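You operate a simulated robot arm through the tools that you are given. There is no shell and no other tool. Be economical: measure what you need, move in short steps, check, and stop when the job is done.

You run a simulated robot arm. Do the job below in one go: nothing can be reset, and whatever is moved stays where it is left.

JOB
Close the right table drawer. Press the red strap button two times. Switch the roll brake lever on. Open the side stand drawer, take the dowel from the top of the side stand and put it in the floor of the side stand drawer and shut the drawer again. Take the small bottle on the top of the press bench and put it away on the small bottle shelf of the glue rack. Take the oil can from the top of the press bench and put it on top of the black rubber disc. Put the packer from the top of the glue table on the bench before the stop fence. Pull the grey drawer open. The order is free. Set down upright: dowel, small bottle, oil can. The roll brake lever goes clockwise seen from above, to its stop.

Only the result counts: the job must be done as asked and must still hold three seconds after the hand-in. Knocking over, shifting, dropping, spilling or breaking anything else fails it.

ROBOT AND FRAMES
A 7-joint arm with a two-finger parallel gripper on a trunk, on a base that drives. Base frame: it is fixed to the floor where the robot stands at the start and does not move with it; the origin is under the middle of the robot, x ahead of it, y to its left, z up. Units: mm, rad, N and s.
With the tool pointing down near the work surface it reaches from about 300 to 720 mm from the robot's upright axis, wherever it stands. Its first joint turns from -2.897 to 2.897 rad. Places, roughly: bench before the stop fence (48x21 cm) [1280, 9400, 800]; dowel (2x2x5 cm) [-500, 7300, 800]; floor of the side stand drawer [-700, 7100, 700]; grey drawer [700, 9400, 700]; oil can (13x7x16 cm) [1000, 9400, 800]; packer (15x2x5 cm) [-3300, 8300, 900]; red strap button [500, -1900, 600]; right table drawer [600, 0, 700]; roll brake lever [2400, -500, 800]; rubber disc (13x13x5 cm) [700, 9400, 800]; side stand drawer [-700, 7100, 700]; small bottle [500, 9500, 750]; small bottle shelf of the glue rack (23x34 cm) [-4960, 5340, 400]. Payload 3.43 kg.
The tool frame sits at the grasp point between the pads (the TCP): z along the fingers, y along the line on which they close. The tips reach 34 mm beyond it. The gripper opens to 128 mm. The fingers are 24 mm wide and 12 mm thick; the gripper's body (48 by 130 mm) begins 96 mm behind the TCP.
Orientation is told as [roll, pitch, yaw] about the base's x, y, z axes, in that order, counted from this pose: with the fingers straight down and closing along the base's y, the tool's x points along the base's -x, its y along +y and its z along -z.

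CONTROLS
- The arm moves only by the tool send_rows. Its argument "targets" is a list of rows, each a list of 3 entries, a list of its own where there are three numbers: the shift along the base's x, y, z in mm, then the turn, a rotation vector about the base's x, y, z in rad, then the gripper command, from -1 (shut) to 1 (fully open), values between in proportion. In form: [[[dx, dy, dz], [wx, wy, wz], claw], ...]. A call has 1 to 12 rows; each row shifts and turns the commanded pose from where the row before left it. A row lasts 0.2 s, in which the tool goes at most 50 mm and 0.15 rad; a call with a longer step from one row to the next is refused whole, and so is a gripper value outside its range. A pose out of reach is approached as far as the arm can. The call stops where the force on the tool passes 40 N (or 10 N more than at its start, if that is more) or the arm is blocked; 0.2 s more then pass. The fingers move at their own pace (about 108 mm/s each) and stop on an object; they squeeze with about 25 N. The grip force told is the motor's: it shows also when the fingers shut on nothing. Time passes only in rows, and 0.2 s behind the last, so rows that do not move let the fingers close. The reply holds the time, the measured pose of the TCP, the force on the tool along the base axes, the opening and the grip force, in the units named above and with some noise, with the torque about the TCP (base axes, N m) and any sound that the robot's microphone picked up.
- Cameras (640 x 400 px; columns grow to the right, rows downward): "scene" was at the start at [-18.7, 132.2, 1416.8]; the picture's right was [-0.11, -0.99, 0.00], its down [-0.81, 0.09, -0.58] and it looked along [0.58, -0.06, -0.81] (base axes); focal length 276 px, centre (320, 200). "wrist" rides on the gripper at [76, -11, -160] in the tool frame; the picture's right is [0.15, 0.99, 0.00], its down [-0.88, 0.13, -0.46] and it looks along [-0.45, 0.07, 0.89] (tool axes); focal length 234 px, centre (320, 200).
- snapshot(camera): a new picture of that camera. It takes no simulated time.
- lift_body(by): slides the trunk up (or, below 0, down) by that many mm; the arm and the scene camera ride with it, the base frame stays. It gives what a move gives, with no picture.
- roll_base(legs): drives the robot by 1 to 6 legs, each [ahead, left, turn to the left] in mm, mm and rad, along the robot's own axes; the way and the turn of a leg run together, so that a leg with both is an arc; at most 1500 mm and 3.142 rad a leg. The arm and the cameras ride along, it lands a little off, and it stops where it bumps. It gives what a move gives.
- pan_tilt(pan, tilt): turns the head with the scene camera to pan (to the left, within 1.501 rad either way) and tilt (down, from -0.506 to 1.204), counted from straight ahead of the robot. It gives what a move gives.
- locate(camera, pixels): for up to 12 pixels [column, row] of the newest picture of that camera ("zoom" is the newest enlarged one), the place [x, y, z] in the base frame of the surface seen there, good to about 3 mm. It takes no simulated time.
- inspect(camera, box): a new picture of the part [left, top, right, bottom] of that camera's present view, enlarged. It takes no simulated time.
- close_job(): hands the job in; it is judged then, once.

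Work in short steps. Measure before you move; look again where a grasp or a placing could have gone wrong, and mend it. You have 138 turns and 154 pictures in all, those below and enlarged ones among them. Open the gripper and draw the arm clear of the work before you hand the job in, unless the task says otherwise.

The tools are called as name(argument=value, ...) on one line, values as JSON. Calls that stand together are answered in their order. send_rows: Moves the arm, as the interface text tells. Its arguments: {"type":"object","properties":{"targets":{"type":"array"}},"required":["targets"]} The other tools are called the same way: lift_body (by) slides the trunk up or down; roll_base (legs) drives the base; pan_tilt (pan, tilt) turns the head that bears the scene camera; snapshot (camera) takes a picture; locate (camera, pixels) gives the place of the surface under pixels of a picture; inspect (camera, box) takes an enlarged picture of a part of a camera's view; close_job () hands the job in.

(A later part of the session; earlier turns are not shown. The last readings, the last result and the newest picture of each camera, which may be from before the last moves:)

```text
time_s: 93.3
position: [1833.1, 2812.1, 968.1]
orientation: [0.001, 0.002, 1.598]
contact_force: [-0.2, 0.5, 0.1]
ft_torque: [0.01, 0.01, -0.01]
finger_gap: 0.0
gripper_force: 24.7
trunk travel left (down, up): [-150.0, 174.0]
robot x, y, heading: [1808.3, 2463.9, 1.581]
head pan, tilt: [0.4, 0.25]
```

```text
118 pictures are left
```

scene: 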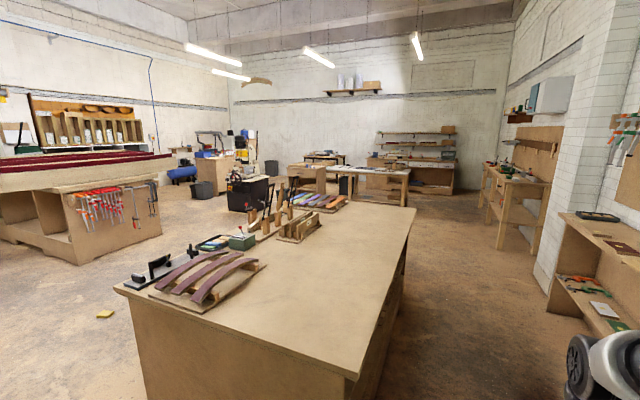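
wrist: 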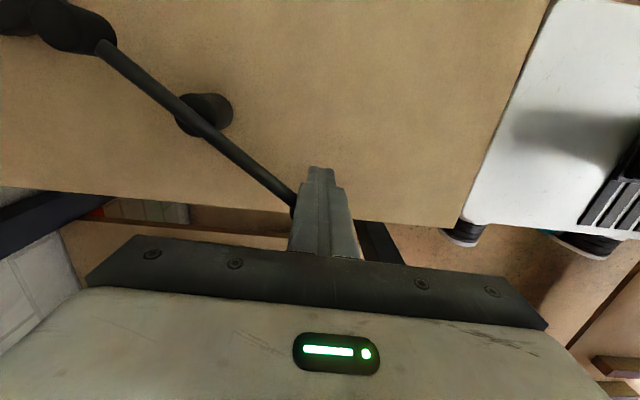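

I measure the workbench corners and the far benches to plan the route.

locate(camera="scene", pixels=[[412, 210], [300, 202], [408, 200], [378, 192], [305, 190], [255, 208], [445, 192], [497, 245], [540, 285], [325, 158], [370, 175], [290, 172]])

inspect(camera="scene", box=[220, 110, 476, 230])

```text
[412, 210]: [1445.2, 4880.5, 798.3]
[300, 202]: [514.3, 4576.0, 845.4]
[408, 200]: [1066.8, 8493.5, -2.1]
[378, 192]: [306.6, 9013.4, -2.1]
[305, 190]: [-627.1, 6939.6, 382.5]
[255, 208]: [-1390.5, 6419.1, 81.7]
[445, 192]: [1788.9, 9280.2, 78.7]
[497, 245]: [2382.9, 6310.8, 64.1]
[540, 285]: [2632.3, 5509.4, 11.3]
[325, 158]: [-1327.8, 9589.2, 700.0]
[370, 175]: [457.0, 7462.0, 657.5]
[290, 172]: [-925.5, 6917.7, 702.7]
```

```text
2.50 times, centred on (348, 170) of scene
```

zoom: 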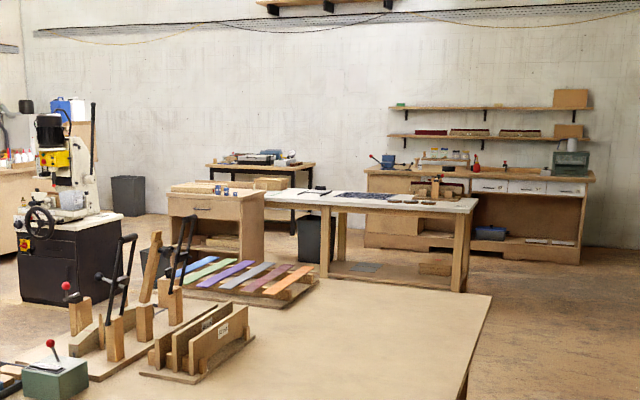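

The side stand is near (-700,6950) with the drawer facing south; the press bench is at the far wall. I drive north past the workbench end, then sidestep west.

roll_base(legs=[[1500, 0, -0.012], [1500, 0, 0], [300, 0, 0], [0, 1500, 0], [0, 600, 0]])

pan_tilt(pan=0.6, tilt=0.5)

snapshot(camera="scene")

```text
time_s: 129.5
position: [-244.4, 6160.4, 968.2]
orientation: [0.002, 0.002, 1.573]
contact_force: [-0.8, -0.3, -0.6]
ft_torque: [-0.04, 0.03, 0.01]
finger_gap: 0.1
gripper_force: 25.2
trunk travel left (down, up): [-150.0, 174.0]
robot x, y, heading: [-275.2, 5814.9, 1.553]
head pan, tilt: [0.4, 0.25]
```

```text
time_s: 130.2
position: [-245.0, 6160.6, 967.8]
orientation: [0.0, 0.003, 1.572]
contact_force: [0.4, -0.3, -0.4]
ft_torque: [-0.05, 0.04, 0.0]
finger_gap: 0.0
gripper_force: 25.0
trunk travel left (down, up): [-150.0, 174.0]
robot x, y, heading: [-280.8, 5811.1, 1.552]
head pan, tilt: [0.6, 0.499]
```

```text
116 pictures are left
```

scene: 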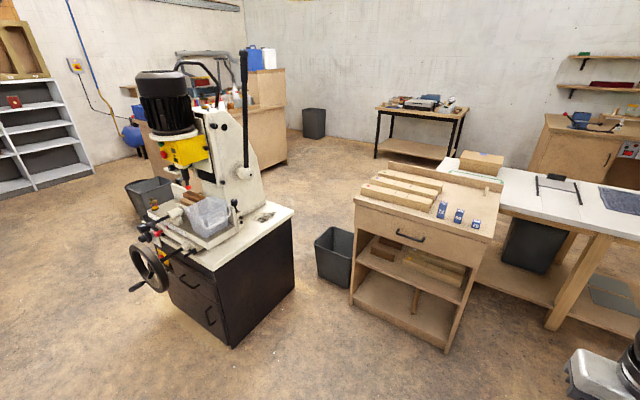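

inspect(camera="scene", box=[340, 150, 516, 260])

locate(camera="scene", pixels=[[410, 237], [357, 197], [485, 232], [357, 220], [480, 258], [440, 212], [458, 217], [475, 225], [374, 190], [352, 290], [445, 350], [295, 285]])

```text
3.64 times, centred on (428, 205) of scene
```

zoom: 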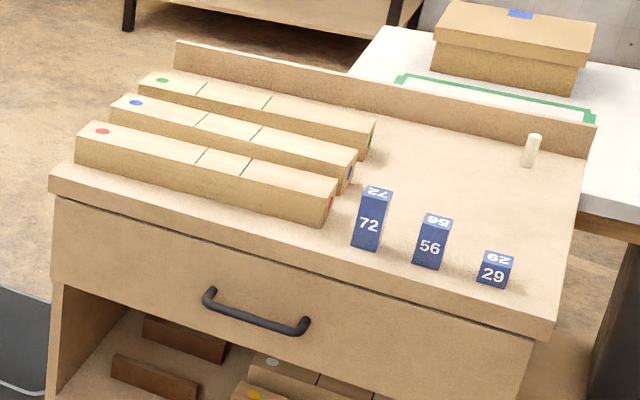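

```text
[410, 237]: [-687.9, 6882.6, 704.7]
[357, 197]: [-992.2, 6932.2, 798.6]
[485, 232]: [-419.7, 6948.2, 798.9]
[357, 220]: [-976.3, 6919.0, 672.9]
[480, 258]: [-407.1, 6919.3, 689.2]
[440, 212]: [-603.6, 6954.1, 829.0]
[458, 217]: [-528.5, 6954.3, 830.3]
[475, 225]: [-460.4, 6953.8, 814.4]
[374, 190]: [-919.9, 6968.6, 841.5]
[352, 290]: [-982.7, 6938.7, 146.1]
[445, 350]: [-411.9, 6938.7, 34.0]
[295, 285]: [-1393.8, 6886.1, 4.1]
```

The dowel stands at the back right of the top (scene ≈(486,191)); the handle bar is at about (-688,6883,705). I measure the dowel, the white table beside it and the slab edge.

locate(camera="zoom", pixels=[[531, 150], [534, 138], [529, 164], [208, 297], [303, 325], [305, 333], [240, 240], [235, 268], [230, 285], [180, 205]])

locate(camera="scene", pixels=[[480, 196], [550, 222], [635, 240], [555, 325], [487, 275], [639, 340], [500, 190], [530, 260], [600, 320]])

```text
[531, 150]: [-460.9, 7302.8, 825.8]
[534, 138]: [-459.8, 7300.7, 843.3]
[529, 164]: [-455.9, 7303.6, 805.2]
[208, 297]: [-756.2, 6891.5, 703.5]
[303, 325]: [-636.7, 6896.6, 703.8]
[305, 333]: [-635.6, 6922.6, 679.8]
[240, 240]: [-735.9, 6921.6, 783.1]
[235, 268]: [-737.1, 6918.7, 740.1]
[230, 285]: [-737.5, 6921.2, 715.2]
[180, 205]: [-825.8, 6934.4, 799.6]
```

```text
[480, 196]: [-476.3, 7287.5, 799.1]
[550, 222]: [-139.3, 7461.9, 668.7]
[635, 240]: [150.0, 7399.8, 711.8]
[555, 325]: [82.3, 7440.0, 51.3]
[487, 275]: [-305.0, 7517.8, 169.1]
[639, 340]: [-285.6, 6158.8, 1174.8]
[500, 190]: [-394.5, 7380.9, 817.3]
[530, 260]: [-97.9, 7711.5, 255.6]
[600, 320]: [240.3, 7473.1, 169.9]
```

White table front edge is y≈7400, the dowel at (-459,7303). I check the drill press extent before sidestepping in front of the drawer.

locate(camera="scene", pixels=[[233, 345], [292, 290], [294, 215], [150, 285], [230, 265], [325, 270]])

```text
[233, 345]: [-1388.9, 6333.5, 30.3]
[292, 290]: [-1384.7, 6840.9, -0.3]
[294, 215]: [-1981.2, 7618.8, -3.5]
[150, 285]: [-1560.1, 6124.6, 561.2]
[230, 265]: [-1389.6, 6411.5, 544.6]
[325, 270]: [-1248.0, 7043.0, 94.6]
```

The drill press stays west of x≈-1385, so there is room. I move in front of the handle.

roll_base(legs=[[370, 0, 0.019], [0, 415, 0]])

pan_tilt(pan=0.0, tilt=0.75)

send_rows(targets=[[[0, 0, -20], [0, 0, -0.143], -1], [[0, 0, -20], [0, 0, -0.143], -1], [[0, 0, -20], [0, 0, -0.143], -0.5], [[0, 0, -20], [0, 0, -0.143], -0.3], [[0, 0, -20], [0, 0, -0.143], -0.3], [[0, 0, -20], [0, 0, -0.143], -0.3], [[0, 0, -20], [0, 0, -0.143], -0.3], [[0, 0, -10], [0, 0, -0.143], -0.3], [[0, 0, -10], [0, 0, -0.143], -0.3], [[0, 0, 0], [0, 0, -0.143], -0.3], [[0, 0, 0], [0, 0, -0.143], -0.3]])

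snapshot(camera="scene")

```text
time_s: 136.7
position: [-660.8, 6530.6, 966.5]
orientation: [-0.001, 0.002, 1.586]
contact_force: [0.1, 0.1, 0.4]
ft_torque: [-0.02, 0.0, 0.01]
finger_gap: 0.0
gripper_force: 24.6
trunk travel left (down, up): [-150.0, 174.0]
robot x, y, heading: [-683.6, 6183.4, 1.569]
head pan, tilt: [0.6, 0.499]
```

```text
time_s: 137.7
position: [-660.8, 6529.5, 967.1]
orientation: [0.001, 0.001, 1.587]
contact_force: [0.2, -0.7, 0.6]
ft_torque: [0.0, 0.0, -0.01]
finger_gap: 0.0
gripper_force: 24.8
trunk travel left (down, up): [-150.0, 174.0]
robot x, y, heading: [-687.4, 6184.5, 1.571]
head pan, tilt: [0.0, 0.75]
```

```text
time_s: 140.1
position: [-660.0, 6529.6, 808.4]
orientation: [0.0, 0.001, 0.012]
contact_force: [0.3, -0.1, 0.6]
ft_torque: [0.02, -0.01, 0.02]
finger_gap: 44.8
gripper_force: 0.1
trunk travel left (down, up): [-150.0, 174.0]
robot x, y, heading: [-688.5, 6186.9, 1.572]
head pan, tilt: [0.0, 0.75]
```

```text
114 pictures are left
```

scene: 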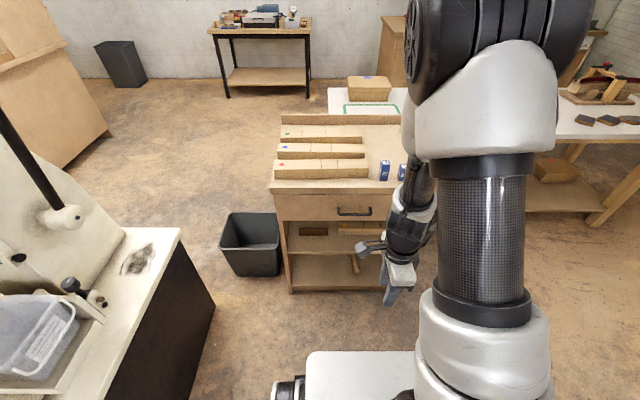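

I tip the fingers forward to horizontal (closing vertically) while moving to a point in front of the handle, and re-measure the handle.

locate(camera="scene", pixels=[[340, 212], [354, 212], [368, 212], [354, 216], [350, 200]])

send_rows(targets=[[[-3.3, 17, -9], [0.143, 0, 0], -0.3], [[-3.3, 17, -9], [0.143, 0, 0], -0.3], [[-3.3, 17, -9], [0.143, 0, 0], -0.3], [[-3.3, 17, -9], [0.143, 0, 0], -0.3], [[-3.3, 17, -9], [0.143, 0, 0], -0.3], [[-3.3, 17, -9], [0.143, 0, 0], -0.3], [[-3.3, 17, -9], [0.143, 0, 0], -0.3], [[-3.3, 17, -9], [0.143, 0, 0], -0.3], [[-3.3, 17, -9], [0.143, 0, 0], -0.3], [[-3.3, 17, -9], [0.143, 0, 0], -0.3], [[-3.3, 17, -13], [0.141, 0, 0], -0.3]])

snapshot(camera="scene")

snapshot(camera="wrist")

```text
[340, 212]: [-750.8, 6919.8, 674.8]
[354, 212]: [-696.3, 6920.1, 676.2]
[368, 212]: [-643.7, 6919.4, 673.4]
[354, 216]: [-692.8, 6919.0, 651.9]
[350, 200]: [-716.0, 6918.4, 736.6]
```

```text
time_s: 142.5
position: [-697.7, 6717.3, 705.9]
orientation: [1.574, -0.018, 0.002]
contact_force: [-0.6, 0.2, 0.0]
ft_torque: [0.0, -0.01, 0.0]
finger_gap: 44.9
gripper_force: 0.1
trunk travel left (down, up): [-150.0, 174.0]
robot x, y, heading: [-686.9, 6186.9, 1.568]
head pan, tilt: [0.0, 0.75]
```

```text
113 pictures are left
```

scene: 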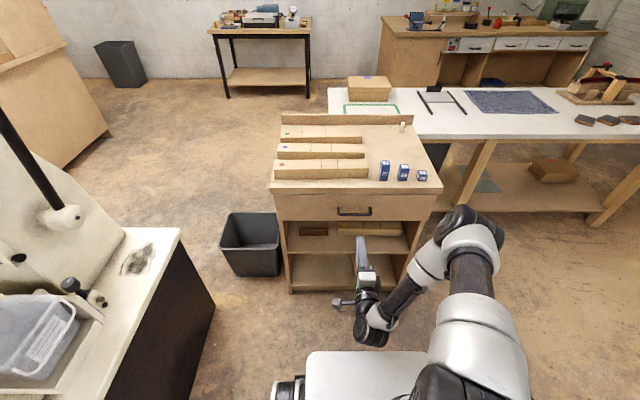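

```text
112 pictures are left
```

wrist: 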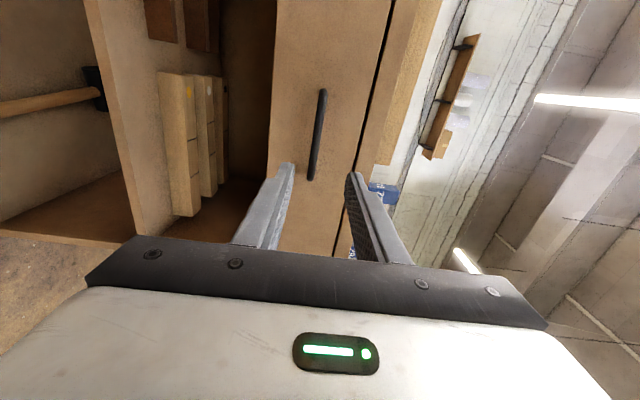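

The handle lies between the open fingers in the wrist picture. I check its height with locate.

locate(camera="wrist", pixels=[[318, 120], [317, 140], [313, 165], [322, 100], [290, 130]])

```text
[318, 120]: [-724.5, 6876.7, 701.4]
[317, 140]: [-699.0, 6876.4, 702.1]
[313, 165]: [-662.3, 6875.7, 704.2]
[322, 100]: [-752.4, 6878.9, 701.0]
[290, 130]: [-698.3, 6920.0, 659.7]
```

The bar's outer face is at y≈6876, z≈702. I advance to it and close.

send_rows(targets=[[[0, 50, -3], [0, 0, 0], -0.3], [[0, 50, 0], [0, 0, 0], -0.3], [[0, 40, 0], [0, 0, 0], -0.3], [[0, 16, 0], [0, 0, 0], -0.3], [[0, 0, 0], [0, 0, 0], -1], [[0, 0, 0], [0, 0, 0], -1], [[0, 0, 0], [0, 0, 0], -1]])

```text
time_s: 144.1
position: [-698.9, 6872.6, 699.7]
orientation: [1.569, -0.015, 0.0]
contact_force: [-1.4, 1.3, -1.9]
ft_torque: [0.0, 1.14, -0.06]
finger_gap: 11.6
gripper_force: 44.7
trunk travel left (down, up): [-150.0, 174.0]
robot x, y, heading: [-685.2, 6185.8, 1.573]
head pan, tilt: [0.0, 0.75]
```

The gripper holds the 11.6 mm bar. I pull back along -y.

send_rows(targets=[[[0, -15, 0], [0, 0, 0], -1], [[0, -25, 0], [0, 0, 0], -1], [[0, -30, 0], [0, 0, 0], -1], [[0, -30, 0], [0, 0, 0], -1], [[0, -30, 0], [0, 0, 0], -1], [[0, -30, 0], [0, 0, 0], -1], [[0, -30, 0], [0, 0, 0], -1], [[0, -20, 0], [0, 0, 0], -1], [[0, 0, 0], [0, 0, 0], -1]])

snapshot(camera="scene")

```text
time_s: 146.1
position: [-698.0, 6662.1, 700.1]
orientation: [1.567, -0.015, 0.005]
contact_force: [-17.6, -0.5, -11.7]
ft_torque: [-0.12, 1.1, 0.2]
finger_gap: 11.9
gripper_force: 45.0
trunk travel left (down, up): [-150.0, 174.0]
robot x, y, heading: [-686.6, 6182.8, 1.576]
head pan, tilt: [0.0, 0.75]
```

```text
111 pictures are left
```

scene: 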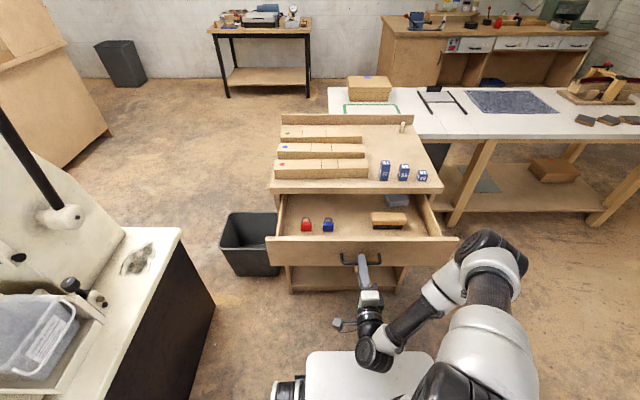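

The drawer is open by 210 mm and holds some items. I release, back off, and look at the interior.

send_rows(targets=[[[0, 0, 0], [0, 0, 0], -0.3], [[0, 0, 0], [0, 0, 0], -0.3], [[0, -25, 0], [0, 0, 0], -0.3], [[0, -35, 0], [0, 0, 0], -0.3], [[0, -20, 20], [0, 0, 0], -0.3]])

inspect(camera="scene", box=[260, 170, 468, 300])

locate(camera="zoom", pixels=[[300, 180], [60, 180], [560, 180], [145, 165], [210, 170], [380, 155], [440, 165], [490, 170], [500, 200], [300, 100], [45, 225], [570, 225]])

```text
time_s: 147.3
position: [-696.1, 6581.6, 721.0]
orientation: [1.571, -0.016, 0.001]
contact_force: [0.1, 0.0, 0.3]
ft_torque: [-0.03, 0.0, 0.02]
finger_gap: 44.9
gripper_force: 0.1
trunk travel left (down, up): [-150.0, 174.0]
robot x, y, heading: [-689.0, 6184.7, 1.569]
head pan, tilt: [0.0, 0.75]
```

```text
3.08 times, centred on (364, 235) of scene
```

zoom: 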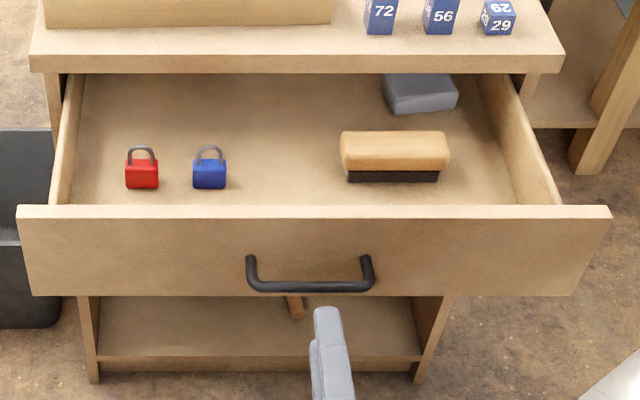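

```text
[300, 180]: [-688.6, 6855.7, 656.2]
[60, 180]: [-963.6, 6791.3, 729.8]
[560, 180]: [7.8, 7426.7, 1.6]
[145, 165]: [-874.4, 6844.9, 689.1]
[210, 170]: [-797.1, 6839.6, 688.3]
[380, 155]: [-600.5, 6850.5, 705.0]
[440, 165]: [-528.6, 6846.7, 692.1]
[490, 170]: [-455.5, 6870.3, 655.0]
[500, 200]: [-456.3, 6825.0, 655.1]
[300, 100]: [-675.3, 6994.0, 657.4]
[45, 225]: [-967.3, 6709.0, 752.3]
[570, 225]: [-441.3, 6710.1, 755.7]
```

Drawer floor is at z≈656, and the spot around (-695,6820) between the blue padlock and the brush is free. I tip the tool back to vertical and raise it.

send_rows(targets=[[[0, -5, 22], [-0.143, 0, 0], -0.3], [[0, -5, 22], [-0.143, 0, 0], -0.3], [[0, -5, 22], [-0.143, 0, 0], -0.3], [[0, -5, 22], [-0.143, 0, 0], -0.3], [[0, -5, 22], [-0.143, 0, 0], -0.3], [[0, -5, 22], [-0.143, 0, 0], -0.3], [[0, -5, 22], [-0.143, 0, 0], -0.3], [[0, -5, 22], [-0.143, 0, 0], -0.3], [[0, -5, 22], [-0.143, 0, 0], -0.3], [[0, -5, 22], [-0.143, 0, 0], -0.3], [[0, -5, 22], [-0.141, 0, 0], -0.3]])

roll_base(legs=[[-100, 0, 0], [0, -695, 0], [790, 0, 0]])

pan_tilt(pan=0.6, tilt=0.8)

snapshot(camera="scene")

```text
time_s: 149.7
position: [-702.0, 6592.2, 895.1]
orientation: [-0.003, 0.002, 0.018]
contact_force: [0.5, 0.0, -0.4]
ft_torque: [0.01, -0.01, 0.0]
finger_gap: 44.9
gripper_force: 0.0
out of reach, approached as far as the arm can: row 3, 4, 5, 6
trunk travel left (down, up): [-150.0, 174.0]
robot x, y, heading: [-685.4, 6183.0, 1.568]
head pan, tilt: [0.0, 0.75]
```

```text
time_s: 161.4
position: [-2.0, 7281.5, 895.4]
orientation: [0.001, 0.002, 0.007]
contact_force: [-0.3, -0.3, -0.8]
ft_torque: [0.0, -0.03, -0.04]
finger_gap: 44.8
gripper_force: 0.1
trunk travel left (down, up): [-150.0, 174.0]
robot x, y, heading: [8.0, 6876.2, 1.564]
head pan, tilt: [0.0, 0.75]
```

```text
time_s: 162.4
position: [-1.3, 7282.1, 894.7]
orientation: [-0.001, 0.001, 0.009]
contact_force: [-0.4, -0.4, -0.6]
ft_torque: [0.01, 0.02, 0.01]
finger_gap: 45.0
gripper_force: 0.1
trunk travel left (down, up): [-150.0, 174.0]
robot x, y, heading: [9.5, 6878.1, 1.568]
head pan, tilt: [0.6, 0.799]
```

```text
109 pictures are left
```

scene: 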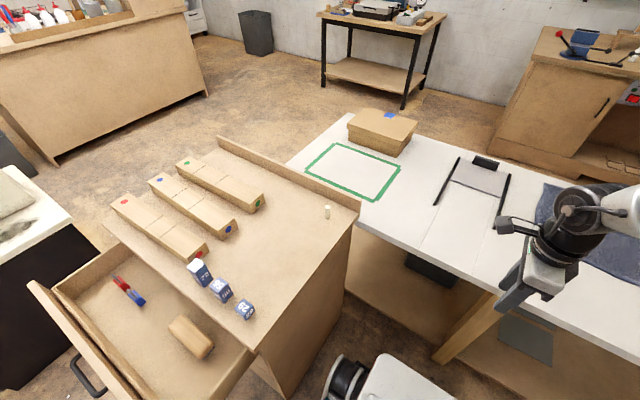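

The dowel is at (327,211) in the scene. I measure it and check the box on the white table along the arm's path.

locate(camera="scene", pixels=[[327, 206], [327, 211], [327, 217], [380, 122], [345, 207]])

inspect(camera="scene", box=[295, 190, 359, 230])

```text
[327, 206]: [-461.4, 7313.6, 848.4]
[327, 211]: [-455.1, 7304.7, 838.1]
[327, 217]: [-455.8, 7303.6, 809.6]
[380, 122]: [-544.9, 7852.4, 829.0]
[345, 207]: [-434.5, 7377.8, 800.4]
```

```text
10.00 times, centred on (327, 210) of scene
```

zoom: 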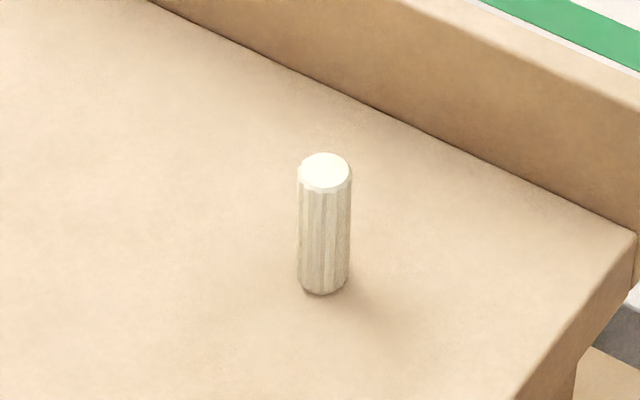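

Dowel axis ≈(-461,7310), top 850. I move above it at safe height.

send_rows(targets=[[[-30, 0, 25], [0, 0, 0], -0.3], [[-43, 3, 0], [0, 0, 0], -0.3], [[-43, 3, 0], [0, 0, 0], -0.3], [[-43, 3, 0], [0, 0, 0], -0.3], [[-43, 3, 0], [0, 0, 0], -0.3], [[-43, 3, 0], [0, 0, 0], -0.3], [[-43, 3, 0], [0, 0, 0], -0.3], [[-43, 3, 0], [0, 0, 0], -0.3], [[-43, 3, 0], [0, 0, 0], -0.3], [[-43, 3, 0], [0, 0, 0], -0.3], [[-43, 1, 0], [0, 0, 0], -0.3], [[0, 0, 0], [0, 0, 0], -0.3]])

snapshot(camera="wrist")

```text
time_s: 165.0
position: [-461.2, 7308.8, 918.7]
orientation: [-0.001, -0.001, 0.007]
contact_force: [0.1, 0.0, 0.2]
ft_torque: [0.01, 0.0, 0.0]
finger_gap: 45.0
gripper_force: 0.0
trunk travel left (down, up): [-150.0, 174.0]
robot x, y, heading: [11.4, 6874.3, 1.564]
head pan, tilt: [0.6, 0.799]
```

```text
107 pictures are left
```

wrist: 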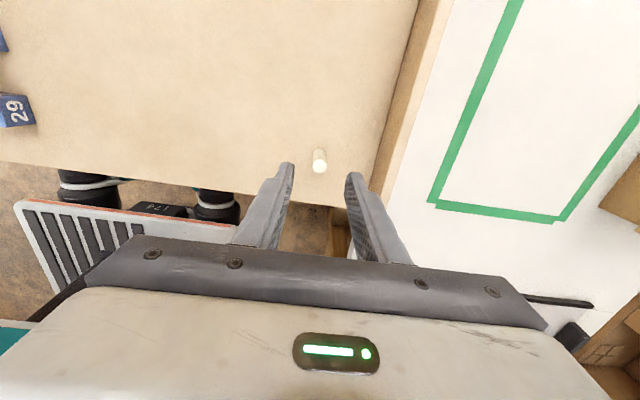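

The dowel appears between the fingers at (319,158). I verify with locate before descending.

locate(camera="wrist", pixels=[[319, 154], [314, 154], [325, 154], [319, 168]])

```text
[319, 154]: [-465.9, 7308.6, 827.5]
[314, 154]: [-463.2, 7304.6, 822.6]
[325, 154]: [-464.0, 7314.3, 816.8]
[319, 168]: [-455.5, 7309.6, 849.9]
```

The axis is (-458,7309). I descend, close and lift.

send_rows(targets=[[[3, 1, -40], [0, 0, 0], -0.3], [[0, 0, -30], [0, 0, 0], -0.3], [[0, 0, -9], [0, 0, 0], -0.3], [[0, 0, 0], [0, 0, 0], -1], [[0, 0, 0], [0, 0, 0], -1], [[0, 0, 0], [0, 0, 0], -1]])

send_rows(targets=[[[0, 0, 30], [0, 0, 0], -1], [[0, 0, 45], [0, 0, 0], -1], [[0, 0, 0], [0, 0, 0], -1]])

snapshot(camera="wrist")

```text
time_s: 166.4
position: [-458.7, 7310.4, 841.5]
orientation: [0.0, 0.002, 0.007]
contact_force: [-0.6, -0.1, 0.1]
ft_torque: [0.0, 0.02, -0.01]
finger_gap: 13.5
gripper_force: 24.6
trunk travel left (down, up): [-150.0, 174.0]
robot x, y, heading: [14.5, 6873.5, 1.561]
head pan, tilt: [0.6, 0.799]
```

```text
time_s: 167.2
position: [-457.8, 7312.2, 915.6]
orientation: [0.001, 0.002, 0.008]
contact_force: [-0.4, 0.1, 1.0]
ft_torque: [0.0, 0.0, 0.01]
finger_gap: 13.3
gripper_force: 25.0
trunk travel left (down, up): [-150.0, 174.0]
robot x, y, heading: [10.3, 6873.9, 1.566]
head pan, tilt: [0.6, 0.799]
```

```text
106 pictures are left
```

wrist: 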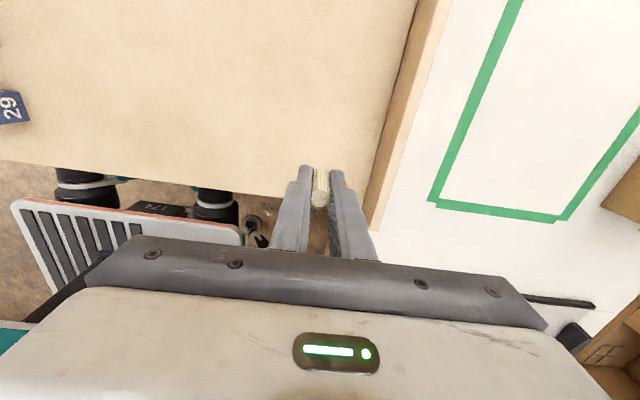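

The dowel is held. I swing the arm back in front of the robot and drive around to the front of the drawer.

send_rows(targets=[[[20, -3, 30], [0, 0, 0], -1], [[45, -5, 0], [0, 0, 0], -1], [[45, -5, 0], [0, 0, 0], -1], [[45, -5, 0], [0, 0, 0], -1], [[45, -5, 0], [0, 0, 0], -1], [[45, -5, 0], [0, 0, 0], -1], [[45, -5, 0], [0, 0, 0], -1], [[45, -5, 0], [0, 0, 0], -1], [[45, -5, 0], [0, 0, 0], -1], [[45, -5, 0], [0, 0, 0], -1], [[30, -5, 0], [0, 0, 0], -1]])

roll_base(legs=[[-630, 0, 0], [0, 700, 0]])

pan_tilt(pan=0.25, tilt=0.8)

snapshot(camera="scene")

```text
time_s: 169.6
position: [-3.5, 7258.2, 944.5]
orientation: [-0.001, 0.001, 0.01]
contact_force: [0.3, -0.1, 0.5]
ft_torque: [0.02, -0.02, -0.01]
finger_gap: 13.6
gripper_force: 24.3
trunk travel left (down, up): [-150.0, 174.0]
robot x, y, heading: [9.5, 6873.3, 1.565]
head pan, tilt: [0.6, 0.799]
```

```text
time_s: 179.9
position: [-701.3, 6626.0, 945.3]
orientation: [-0.001, 0.001, 0.011]
contact_force: [-0.4, 0.1, -0.6]
ft_torque: [0.02, 0.04, 0.01]
finger_gap: 13.2
gripper_force: 24.7
trunk travel left (down, up): [-150.0, 174.0]
robot x, y, heading: [-688.5, 6241.1, 1.571]
head pan, tilt: [0.6, 0.799]
```

```text
time_s: 180.7
position: [-702.9, 6626.9, 945.4]
orientation: [-0.001, 0.002, 0.013]
contact_force: [1.2, 0.8, -0.7]
ft_torque: [0.0, 0.0, 0.0]
finger_gap: 13.8
gripper_force: 25.1
trunk travel left (down, up): [-150.0, 174.0]
robot x, y, heading: [-685.0, 6241.2, 1.573]
head pan, tilt: [0.25, 0.799]
```

```text
105 pictures are left
```

scene: 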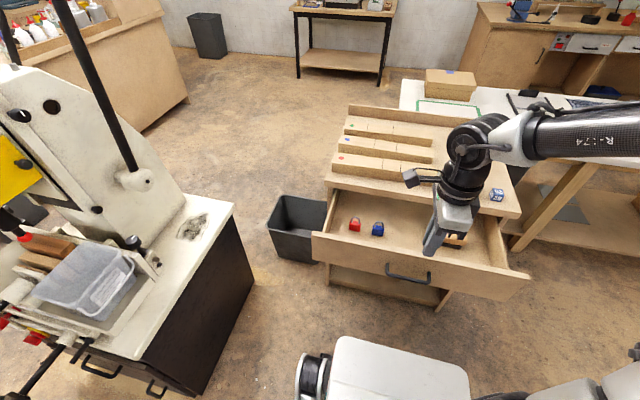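

The drawer is still open. I carry the dowel over the free spot (-697,6820) and lower to just above the floor.

send_rows(targets=[[[2, 48, 0], [0, 0, 0], -1], [[2, 48, 0], [0, 0, 0], -1], [[2, 48, 0], [0, 0, 0], -1], [[0, 48, 0], [0, 0, 0], -1], [[0, 0, -45], [0, 0, 0], -1], [[0, 0, -45], [0, 0, 0], -1], [[0, 0, -45], [0, 0, 0], -1], [[0, 0, -45], [0, 0, 0], -1], [[0, 0, -30], [0, 0, 0], -1], [[0, 0, 0], [0, 0, 0], -1]])

snapshot(camera="wrist")

```text
time_s: 182.9
position: [-697.1, 6817.9, 734.6]
orientation: [0.0, 0.003, 0.012]
contact_force: [-0.8, 0.8, 0.2]
ft_torque: [-0.01, -0.04, 0.01]
finger_gap: 13.4
gripper_force: 25.2
trunk travel left (down, up): [-150.0, 174.0]
robot x, y, heading: [-688.3, 6247.9, 1.573]
head pan, tilt: [0.25, 0.799]
```

```text
104 pictures are left
```

wrist: 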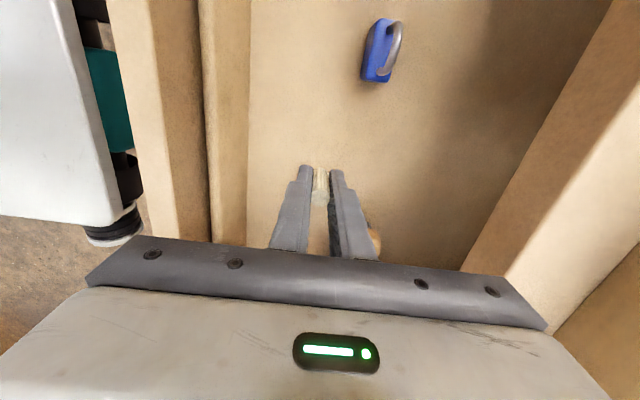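

Clear. I lower the last bit gently and open.

send_rows(targets=[[[0, 0, -20], [0, 0, 0], -1], [[0, 0, -12], [0, 0, 0], -1], [[0, 0, -3], [0, 0, 0], -1], [[0, 0, -2], [0, 0, 0], -1]])

```text
time_s: 183.9
position: [-696.0, 6817.7, 697.5]
orientation: [0.001, 0.001, 0.012]
contact_force: [1.5, -0.8, 1.1]
ft_torque: [-0.01, 0.01, -0.03]
finger_gap: 13.7
gripper_force: 24.9
trunk travel left (down, up): [-150.0, 174.0]
robot x, y, heading: [-685.3, 6242.5, 1.572]
head pan, tilt: [0.25, 0.799]
```

send_rows(targets=[[[0, 0, -1.5], [0, 0, 0], -1], [[0, 0, -1], [0, 0, 0], -1]])

```text
time_s: 184.5
position: [-696.5, 6818.3, 696.4]
orientation: [0.002, 0.001, 0.011]
contact_force: [0.9, -0.3, 2.5]
ft_torque: [0.0, -0.02, 0.0]
finger_gap: 13.7
gripper_force: 25.8
trunk travel left (down, up): [-150.0, 174.0]
robot x, y, heading: [-683.4, 6241.0, 1.572]
head pan, tilt: [0.25, 0.799]
```

The force rises slightly at z≈696, so the dowel is touching the floor. I open slowly and lift straight up.

send_rows(targets=[[[0, 0, 0], [0, 0, 0], -0.6], [[0, 0, 0], [0, 0, 0], -0.4], [[0, 0, 0], [0, 0, 0], -0.4], [[0, 0, 20], [0, 0, 0], -0.4], [[0, 0, 40], [0, 0, 0], -0.4], [[0, 0, 40], [0, 0, 0], -0.4], [[0, 0, 40], [0, 0, 0], -0.4], [[0, 0, 40], [0, 0, 0], -0.4]])

snapshot(camera="wrist")

```text
time_s: 186.3
position: [-695.7, 6819.5, 876.9]
orientation: [-0.001, 0.002, 0.013]
contact_force: [0.7, -0.3, -0.3]
ft_torque: [-0.03, 0.0, 0.02]
finger_gap: 38.5
gripper_force: 0.0
trunk travel left (down, up): [-150.0, 174.0]
robot x, y, heading: [-686.6, 6242.4, 1.571]
head pan, tilt: [0.25, 0.799]
```

```text
103 pictures are left
```

wrist: 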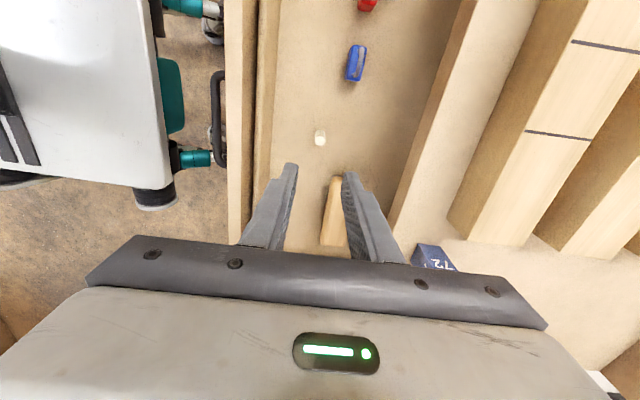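

The dowel stands upright at (319,137). I retreat over the drawer front, turning the gripper back to the narrow orientation and shutting the fingers.

send_rows(targets=[[[0, -20, 10], [0, 0, 0.143], -0.4], [[0, -20, 0], [0, 0, 0.143], -0.4], [[0, -20, 0], [0, 0, 0.143], -0.4], [[0, -20, 0], [0, 0, 0.143], -1], [[0, -20, 0], [0, 0, 0.143], -1], [[0, -20, 0], [0, 0, 0.143], -1], [[0, -20, 0], [0, 0, 0.143], -1], [[0, -20, 0], [0, 0, 0.143], -1], [[0, -20, 0], [0, 0, 0.143], -1], [[0, -20, 0], [0, 0, 0.143], -1], [[0, -20, 0], [0, 0, 0.13], -1]])

send_rows(targets=[[[0, 0, -45], [0, 0, 0], -1], [[0, 0, -45], [0, 0, 0], -1], [[0, 0, -45], [0, 0, 0], -1], [[0, 0, -25], [0, 0, 0], -1]])

snapshot(camera="scene")

```text
time_s: 188.7
position: [-695.0, 6597.9, 887.1]
orientation: [-0.001, 0.001, 1.575]
contact_force: [0.0, 0.3, 0.5]
ft_torque: [-0.01, 0.02, -0.01]
finger_gap: 0.0
gripper_force: 25.1
trunk travel left (down, up): [-150.0, 174.0]
robot x, y, heading: [-686.1, 6242.0, 1.567]
head pan, tilt: [0.25, 0.799]
```

```text
time_s: 189.7
position: [-696.8, 6596.1, 726.0]
orientation: [0.0, 0.002, 1.572]
contact_force: [0.9, 0.0, 0.8]
ft_torque: [0.01, 0.04, 0.01]
finger_gap: 0.0
gripper_force: 24.7
trunk travel left (down, up): [-150.0, 174.0]
robot x, y, heading: [-685.1, 6242.4, 1.571]
head pan, tilt: [0.25, 0.799]
```

```text
102 pictures are left
```

scene: 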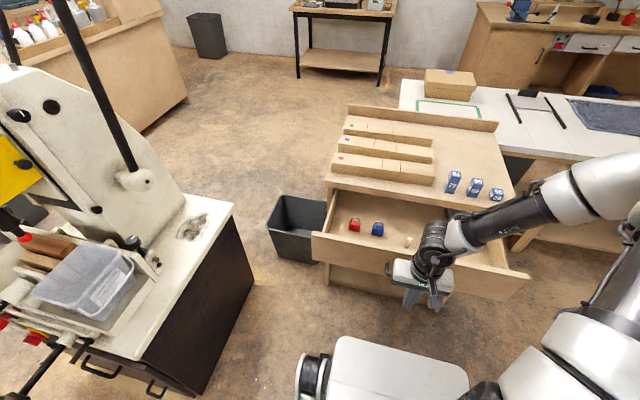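

The dowel stands in the drawer. I push the handle slowly to shut it.

send_rows(targets=[[[0, 25, 0], [0, 0, 0], -1], [[0, 20, 0], [0, 0, 0], -1], [[0, 10, 0], [0, 0, 0], -1], [[0, 10, 0], [0, 0, 0], -1], [[0, 14, 0], [0, 0, 0], -1], [[0, 16, 0], [0, 0, 0], -1], [[0, 16, 0], [0, 0, 0], -1], [[0, 16, 0], [0, 0, 0], -1], [[0, 16, 0], [0, 0, 0], -1], [[0, 16, 0], [0, 0, 0], -1], [[0, 16, 0], [0, 0, 0], -1], [[0, 16, 0], [0, 0, 0], -1]])

send_rows(targets=[[[0, 14, 0], [0, 0, 0], -1], [[0, 14, 0], [0, 0, 0], -1], [[0, 14, 0], [0, 0, 0], -1], [[0, 12, 0], [0, 0, 0], -1], [[0, 8, 0], [0, 0, 0], -1], [[0, 6, 0], [0, 0, 0], -1], [[0, 4, 0], [0, 0, 0], -1], [[0, 4, 0], [0, 0, 0], -1], [[0, 4, 0], [0, 0, 0], -1], [[0, 4, 0], [0, 0, 0], -1], [[0, 4, 0], [0, 0, 0], -1]])

snapshot(camera="scene")

```text
time_s: 192.3
position: [-696.1, 6789.2, 726.1]
orientation: [0.0, 0.001, 1.571]
contact_force: [0.6, 0.0, 0.0]
ft_torque: [-0.03, -0.01, -0.02]
finger_gap: 0.2
gripper_force: 24.7
trunk travel left (down, up): [-150.0, 174.0]
robot x, y, heading: [-687.8, 6239.0, 1.57]
head pan, tilt: [0.25, 0.799]
```

```text
time_s: 194.6
position: [-696.6, 6867.9, 724.2]
orientation: [-0.002, 0.017, 1.574]
contact_force: [-1.0, -4.5, 0.0]
ft_torque: [0.43, -0.07, -0.04]
finger_gap: 0.0
gripper_force: 25.0
trunk travel left (down, up): [-150.0, 174.0]
robot x, y, heading: [-689.1, 6240.6, 1.573]
head pan, tilt: [0.25, 0.799]
stopped in row 11: the force on the tool passed its limit at 45 N (the readings are from after the stop); the commanded pose is now the measured one
```

```text
101 pictures are left
```

scene: 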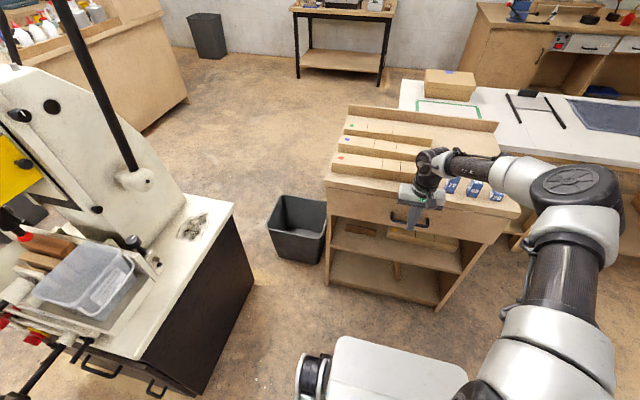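

The drawer is shut on its stop. I retract, raise the arm and look west toward the glue table.

send_rows(targets=[[[0, -30, 0], [0.017, 0, 0], -1], [[0, -48, 0], [0, 0, 0], -1], [[0, -48, 10], [0, 0, 0], -1], [[0, -48, 10], [0, 0, 0], -1], [[0, -48, 10], [0, 0, 0], -1], [[0, 0, 48], [0, 0, 0], -1], [[0, 0, 48], [0, 0, 0], -1], [[0, 0, 48], [0, 0, 0], -1], [[0, 0, 48], [0, 0, 0], -1]])

pan_tilt(pan=0.9, tilt=0.3)

snapshot(camera="scene")

```text
time_s: 196.6
position: [-696.7, 6646.1, 945.5]
orientation: [-0.001, 0.0, 1.574]
contact_force: [-0.6, 0.2, -0.4]
ft_torque: [0.0, 0.0, 0.01]
finger_gap: 0.1
gripper_force: 25.6
trunk travel left (down, up): [-150.0, 174.0]
robot x, y, heading: [-686.5, 6241.1, 1.571]
head pan, tilt: [0.25, 0.799]
```

```text
time_s: 197.6
position: [-697.6, 6646.7, 945.5]
orientation: [-0.002, -0.001, 1.574]
contact_force: [0.7, -0.3, 0.0]
ft_torque: [0.01, -0.02, -0.02]
finger_gap: 0.0
gripper_force: 24.8
trunk travel left (down, up): [-150.0, 174.0]
robot x, y, heading: [-687.4, 6242.5, 1.567]
head pan, tilt: [0.901, 0.3]
```

```text
100 pictures are left
```

scene: 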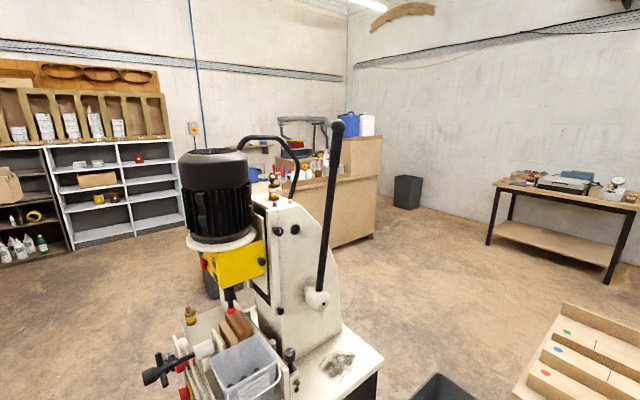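

The glue table is behind the drill press, the glue rack at the left wall. I measure them.

locate(camera="scene", pixels=[[340, 245], [376, 232], [350, 178], [330, 183], [380, 135], [305, 180], [130, 200], [40, 235], [185, 220], [400, 200], [230, 300], [30, 265]])

inspect(camera="scene", box=[240, 100, 400, 250])

inspect(camera="scene", box=[0, 120, 200, 280])

```text
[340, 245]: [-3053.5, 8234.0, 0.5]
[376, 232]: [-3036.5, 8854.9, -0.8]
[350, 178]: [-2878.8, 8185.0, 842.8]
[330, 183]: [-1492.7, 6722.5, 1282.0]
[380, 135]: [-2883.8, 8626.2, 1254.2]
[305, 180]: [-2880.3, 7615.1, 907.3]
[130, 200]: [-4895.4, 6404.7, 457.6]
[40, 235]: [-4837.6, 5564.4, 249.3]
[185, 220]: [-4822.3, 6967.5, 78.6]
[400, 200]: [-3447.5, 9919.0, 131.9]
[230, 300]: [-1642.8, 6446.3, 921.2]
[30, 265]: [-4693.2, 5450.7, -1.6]
```

```text
2.67 times, centred on (320, 175) of scene
```

zoom: 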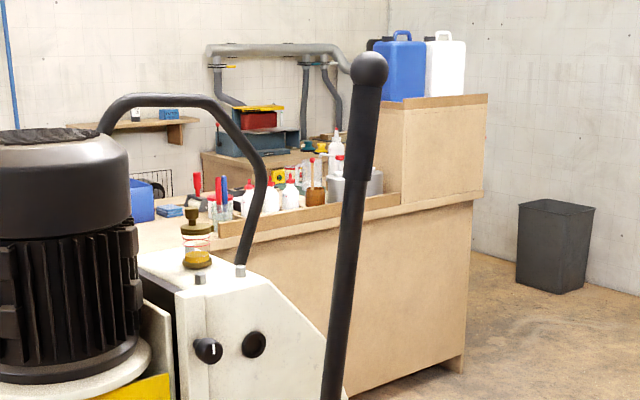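

```text
2.50 times, centred on (100, 200) of scene
```

zoom: 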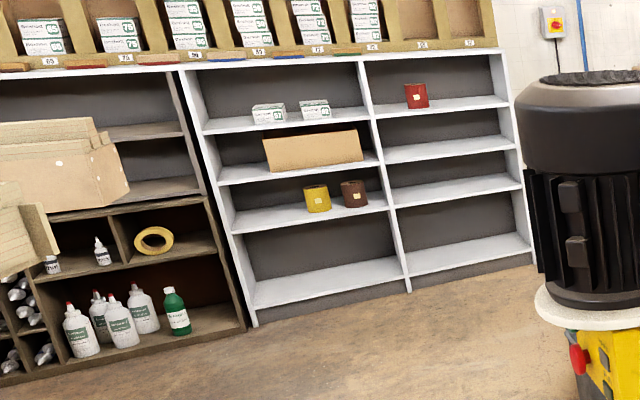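

The glue table's east face (x≈-2880) has a bottle trough; the packer is likely reached from the west side. I back away, turn west and look.

roll_base(legs=[[-640, 0, 0], [0, 0, 1.573]])

pan_tilt(pan=0.3, tilt=0.4)

snapshot(camera="scene")

locate(camera="scene", pixels=[[200, 300], [320, 300], [450, 300], [100, 260], [320, 250], [250, 240], [420, 250], [550, 350]])

```text
time_s: 205.1
position: [-1090.2, 5580.5, 945.3]
orientation: [-0.001, -0.001, -3.132]
contact_force: [0.1, 0.5, -0.5]
ft_torque: [-0.04, 0.01, 0.01]
finger_gap: 0.0
gripper_force: 24.3
trunk travel left (down, up): [-150.0, 174.0]
robot x, y, heading: [-687.9, 5591.7, -3.136]
head pan, tilt: [0.901, 0.3]
```

```text
time_s: 206.1
position: [-1091.8, 5579.7, 945.8]
orientation: [-0.001, 0.0, -3.132]
contact_force: [0.2, 0.1, 0.7]
ft_torque: [-0.03, 0.01, 0.01]
finger_gap: 0.0
gripper_force: 25.4
trunk travel left (down, up): [-150.0, 174.0]
robot x, y, heading: [-687.7, 5592.8, -3.136]
head pan, tilt: [0.3, 0.4]
```

```text
97 pictures are left
```

scene: 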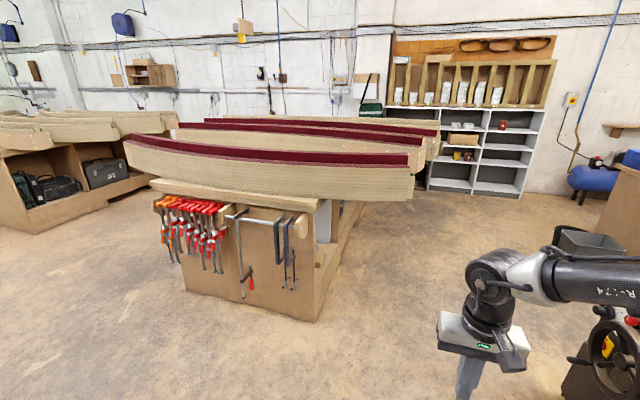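

```text
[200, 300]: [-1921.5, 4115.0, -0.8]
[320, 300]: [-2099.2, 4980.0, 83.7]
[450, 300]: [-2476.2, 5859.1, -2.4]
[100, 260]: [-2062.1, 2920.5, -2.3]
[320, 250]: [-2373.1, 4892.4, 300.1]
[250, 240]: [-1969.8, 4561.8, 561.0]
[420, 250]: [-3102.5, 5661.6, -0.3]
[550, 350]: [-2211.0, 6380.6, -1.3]
```

I check the beam ends and the drill's handwheel for clearance along y≈5590.

locate(camera="scene", pixels=[[413, 185], [436, 150], [420, 165], [365, 205], [605, 345], [580, 370], [590, 240], [520, 190], [615, 200]])

```text
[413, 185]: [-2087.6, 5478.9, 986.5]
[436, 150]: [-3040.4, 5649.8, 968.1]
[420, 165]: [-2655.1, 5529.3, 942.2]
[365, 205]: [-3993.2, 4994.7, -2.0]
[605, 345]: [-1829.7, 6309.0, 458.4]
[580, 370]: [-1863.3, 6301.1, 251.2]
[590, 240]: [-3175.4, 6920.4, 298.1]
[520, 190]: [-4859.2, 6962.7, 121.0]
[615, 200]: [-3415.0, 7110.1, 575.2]
```

The beams overhang to y≈5650 at height 950, the drill reaches down to y≈6100. I measure my own base's width by looking down.

pan_tilt(pan=-0.3, tilt=0.9)

snapshot(camera="scene")

```text
time_s: 207.1
position: [-1091.0, 5580.9, 946.2]
orientation: [-0.001, 0.001, -3.131]
contact_force: [-1.3, 0.3, -0.2]
ft_torque: [0.0, -0.04, 0.01]
finger_gap: 0.0
gripper_force: 24.7
trunk travel left (down, up): [-150.0, 174.0]
robot x, y, heading: [-683.4, 5594.3, -3.133]
head pan, tilt: [-0.3, 0.901]
```

```text
96 pictures are left
```

scene: 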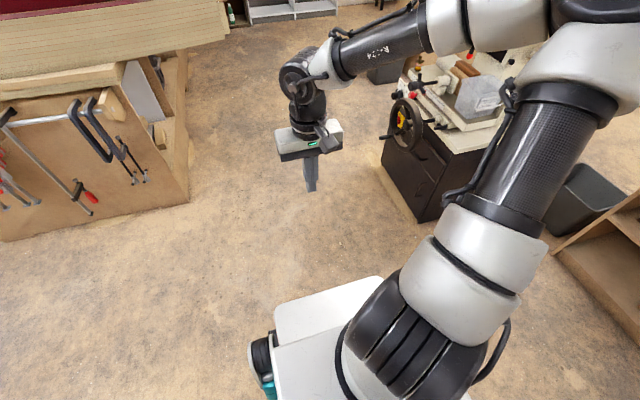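

locate(camera="scene", pixels=[[275, 310], [380, 280], [258, 365], [230, 35], [220, 10], [385, 137], [400, 150], [420, 100], [470, 150], [188, 195], [310, 250]])

```text
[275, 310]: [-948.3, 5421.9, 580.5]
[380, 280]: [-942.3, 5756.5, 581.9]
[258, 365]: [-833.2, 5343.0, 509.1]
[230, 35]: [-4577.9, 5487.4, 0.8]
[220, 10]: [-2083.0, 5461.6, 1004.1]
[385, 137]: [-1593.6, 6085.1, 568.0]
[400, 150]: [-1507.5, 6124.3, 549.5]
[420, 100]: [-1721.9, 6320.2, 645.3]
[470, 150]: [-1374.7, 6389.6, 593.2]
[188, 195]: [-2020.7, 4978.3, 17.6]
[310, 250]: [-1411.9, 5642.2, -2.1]
```

The base is about ±250 mm wide, with its plate at z 580. I pass between at y≈5790 beside the drill, then swing to y≈6050 past the beams.

roll_base(legs=[[0, -195, -0.008], [1450, 0, 0], [0, -260, 0], [1100, 0, 0]])

pan_tilt(pan=-1.0, tilt=0.4)

snapshot(camera="scene")

```text
time_s: 218.8
position: [-2558.9, 6001.6, 944.5]
orientation: [-0.003, 0.0, -3.142]
contact_force: [0.2, 0.1, 0.8]
ft_torque: [0.03, -0.02, 0.0]
finger_gap: 0.0
gripper_force: 24.9
trunk travel left (down, up): [-150.0, 174.0]
robot x, y, heading: [-2153.5, 6009.6, 3.136]
head pan, tilt: [-0.3, 0.901]
stopped in leg 3: the robot was blocked; the commanded pose is now the measured one
```

```text
time_s: 219.8
position: [-2560.4, 6001.2, 945.4]
orientation: [-0.002, 0.0, -3.141]
contact_force: [-0.5, 0.0, 0.4]
ft_torque: [0.02, -0.01, -0.01]
finger_gap: 0.0
gripper_force: 25.0
trunk travel left (down, up): [-150.0, 174.0]
robot x, y, heading: [-2154.8, 6008.7, 3.141]
head pan, tilt: [-1.0, 0.4]
```

```text
95 pictures are left
```

scene: 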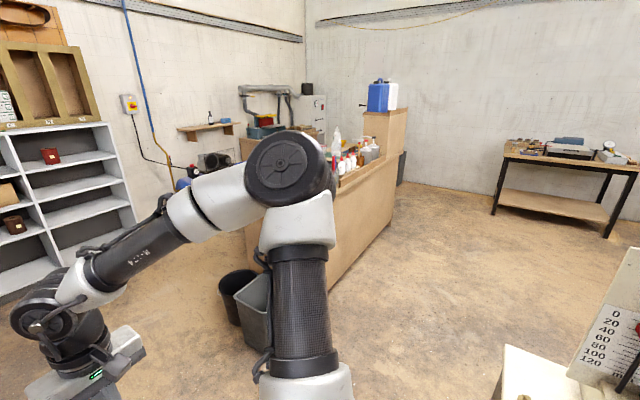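

I touched something at the drill side in the sidestep. I move away a bit south-west and look back at the drill press.

roll_base(legs=[[0, 40, 0]])

pan_tilt(pan=-1.5, tilt=0.9)

snapshot(camera="scene")

```text
time_s: 220.9
position: [-2559.1, 5962.9, 945.8]
orientation: [-0.002, 0.0, -3.142]
contact_force: [-0.8, -1.3, -0.2]
ft_torque: [0.0, -0.03, -0.01]
finger_gap: 0.0
gripper_force: 25.3
trunk travel left (down, up): [-150.0, 174.0]
robot x, y, heading: [-2153.3, 5969.6, 3.139]
head pan, tilt: [-1.0, 0.4]
```

```text
time_s: 221.8
position: [-2560.6, 5963.7, 945.9]
orientation: [-0.002, 0.002, -3.142]
contact_force: [-0.1, 0.2, -0.2]
ft_torque: [0.0, 0.0, 0.0]
finger_gap: 0.0
gripper_force: 25.1
trunk travel left (down, up): [-150.0, 174.0]
robot x, y, heading: [-2155.5, 5970.3, 3.141]
head pan, tilt: [-1.499, 0.901]
```

```text
94 pictures are left
```

scene: 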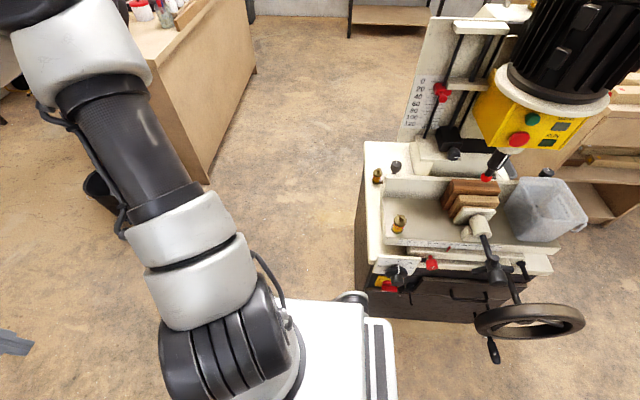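

Nothing was disturbed at the drill. I continue west and then turn north.

roll_base(legs=[[1500, 0, 0], [280, 0, 0], [0, 0, -1.57]])

pan_tilt(pan=-0.5, tilt=0.5)

snapshot(camera="scene")

```text
time_s: 234.8
position: [-3947.1, 6379.4, 944.4]
orientation: [-0.002, 0.001, 1.557]
contact_force: [-0.5, -0.1, -0.3]
ft_torque: [0.0, -0.02, 0.03]
finger_gap: 0.0
gripper_force: 24.8
trunk travel left (down, up): [-150.0, 174.0]
robot x, y, heading: [-3945.5, 5977.7, 1.56]
head pan, tilt: [-1.499, 0.901]
```

```text
time_s: 236.1
position: [-3947.5, 6380.8, 945.3]
orientation: [-0.002, 0.001, 1.559]
contact_force: [-0.5, 0.4, 0.3]
ft_torque: [-0.03, 0.0, 0.0]
finger_gap: 0.3
gripper_force: 25.4
trunk travel left (down, up): [-150.0, 174.0]
robot x, y, heading: [-3943.9, 5975.9, 1.556]
head pan, tilt: [-0.499, 0.499]
```

```text
93 pictures are left
```

scene: 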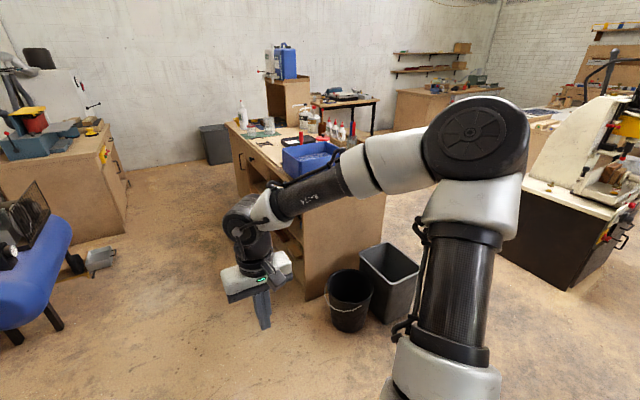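

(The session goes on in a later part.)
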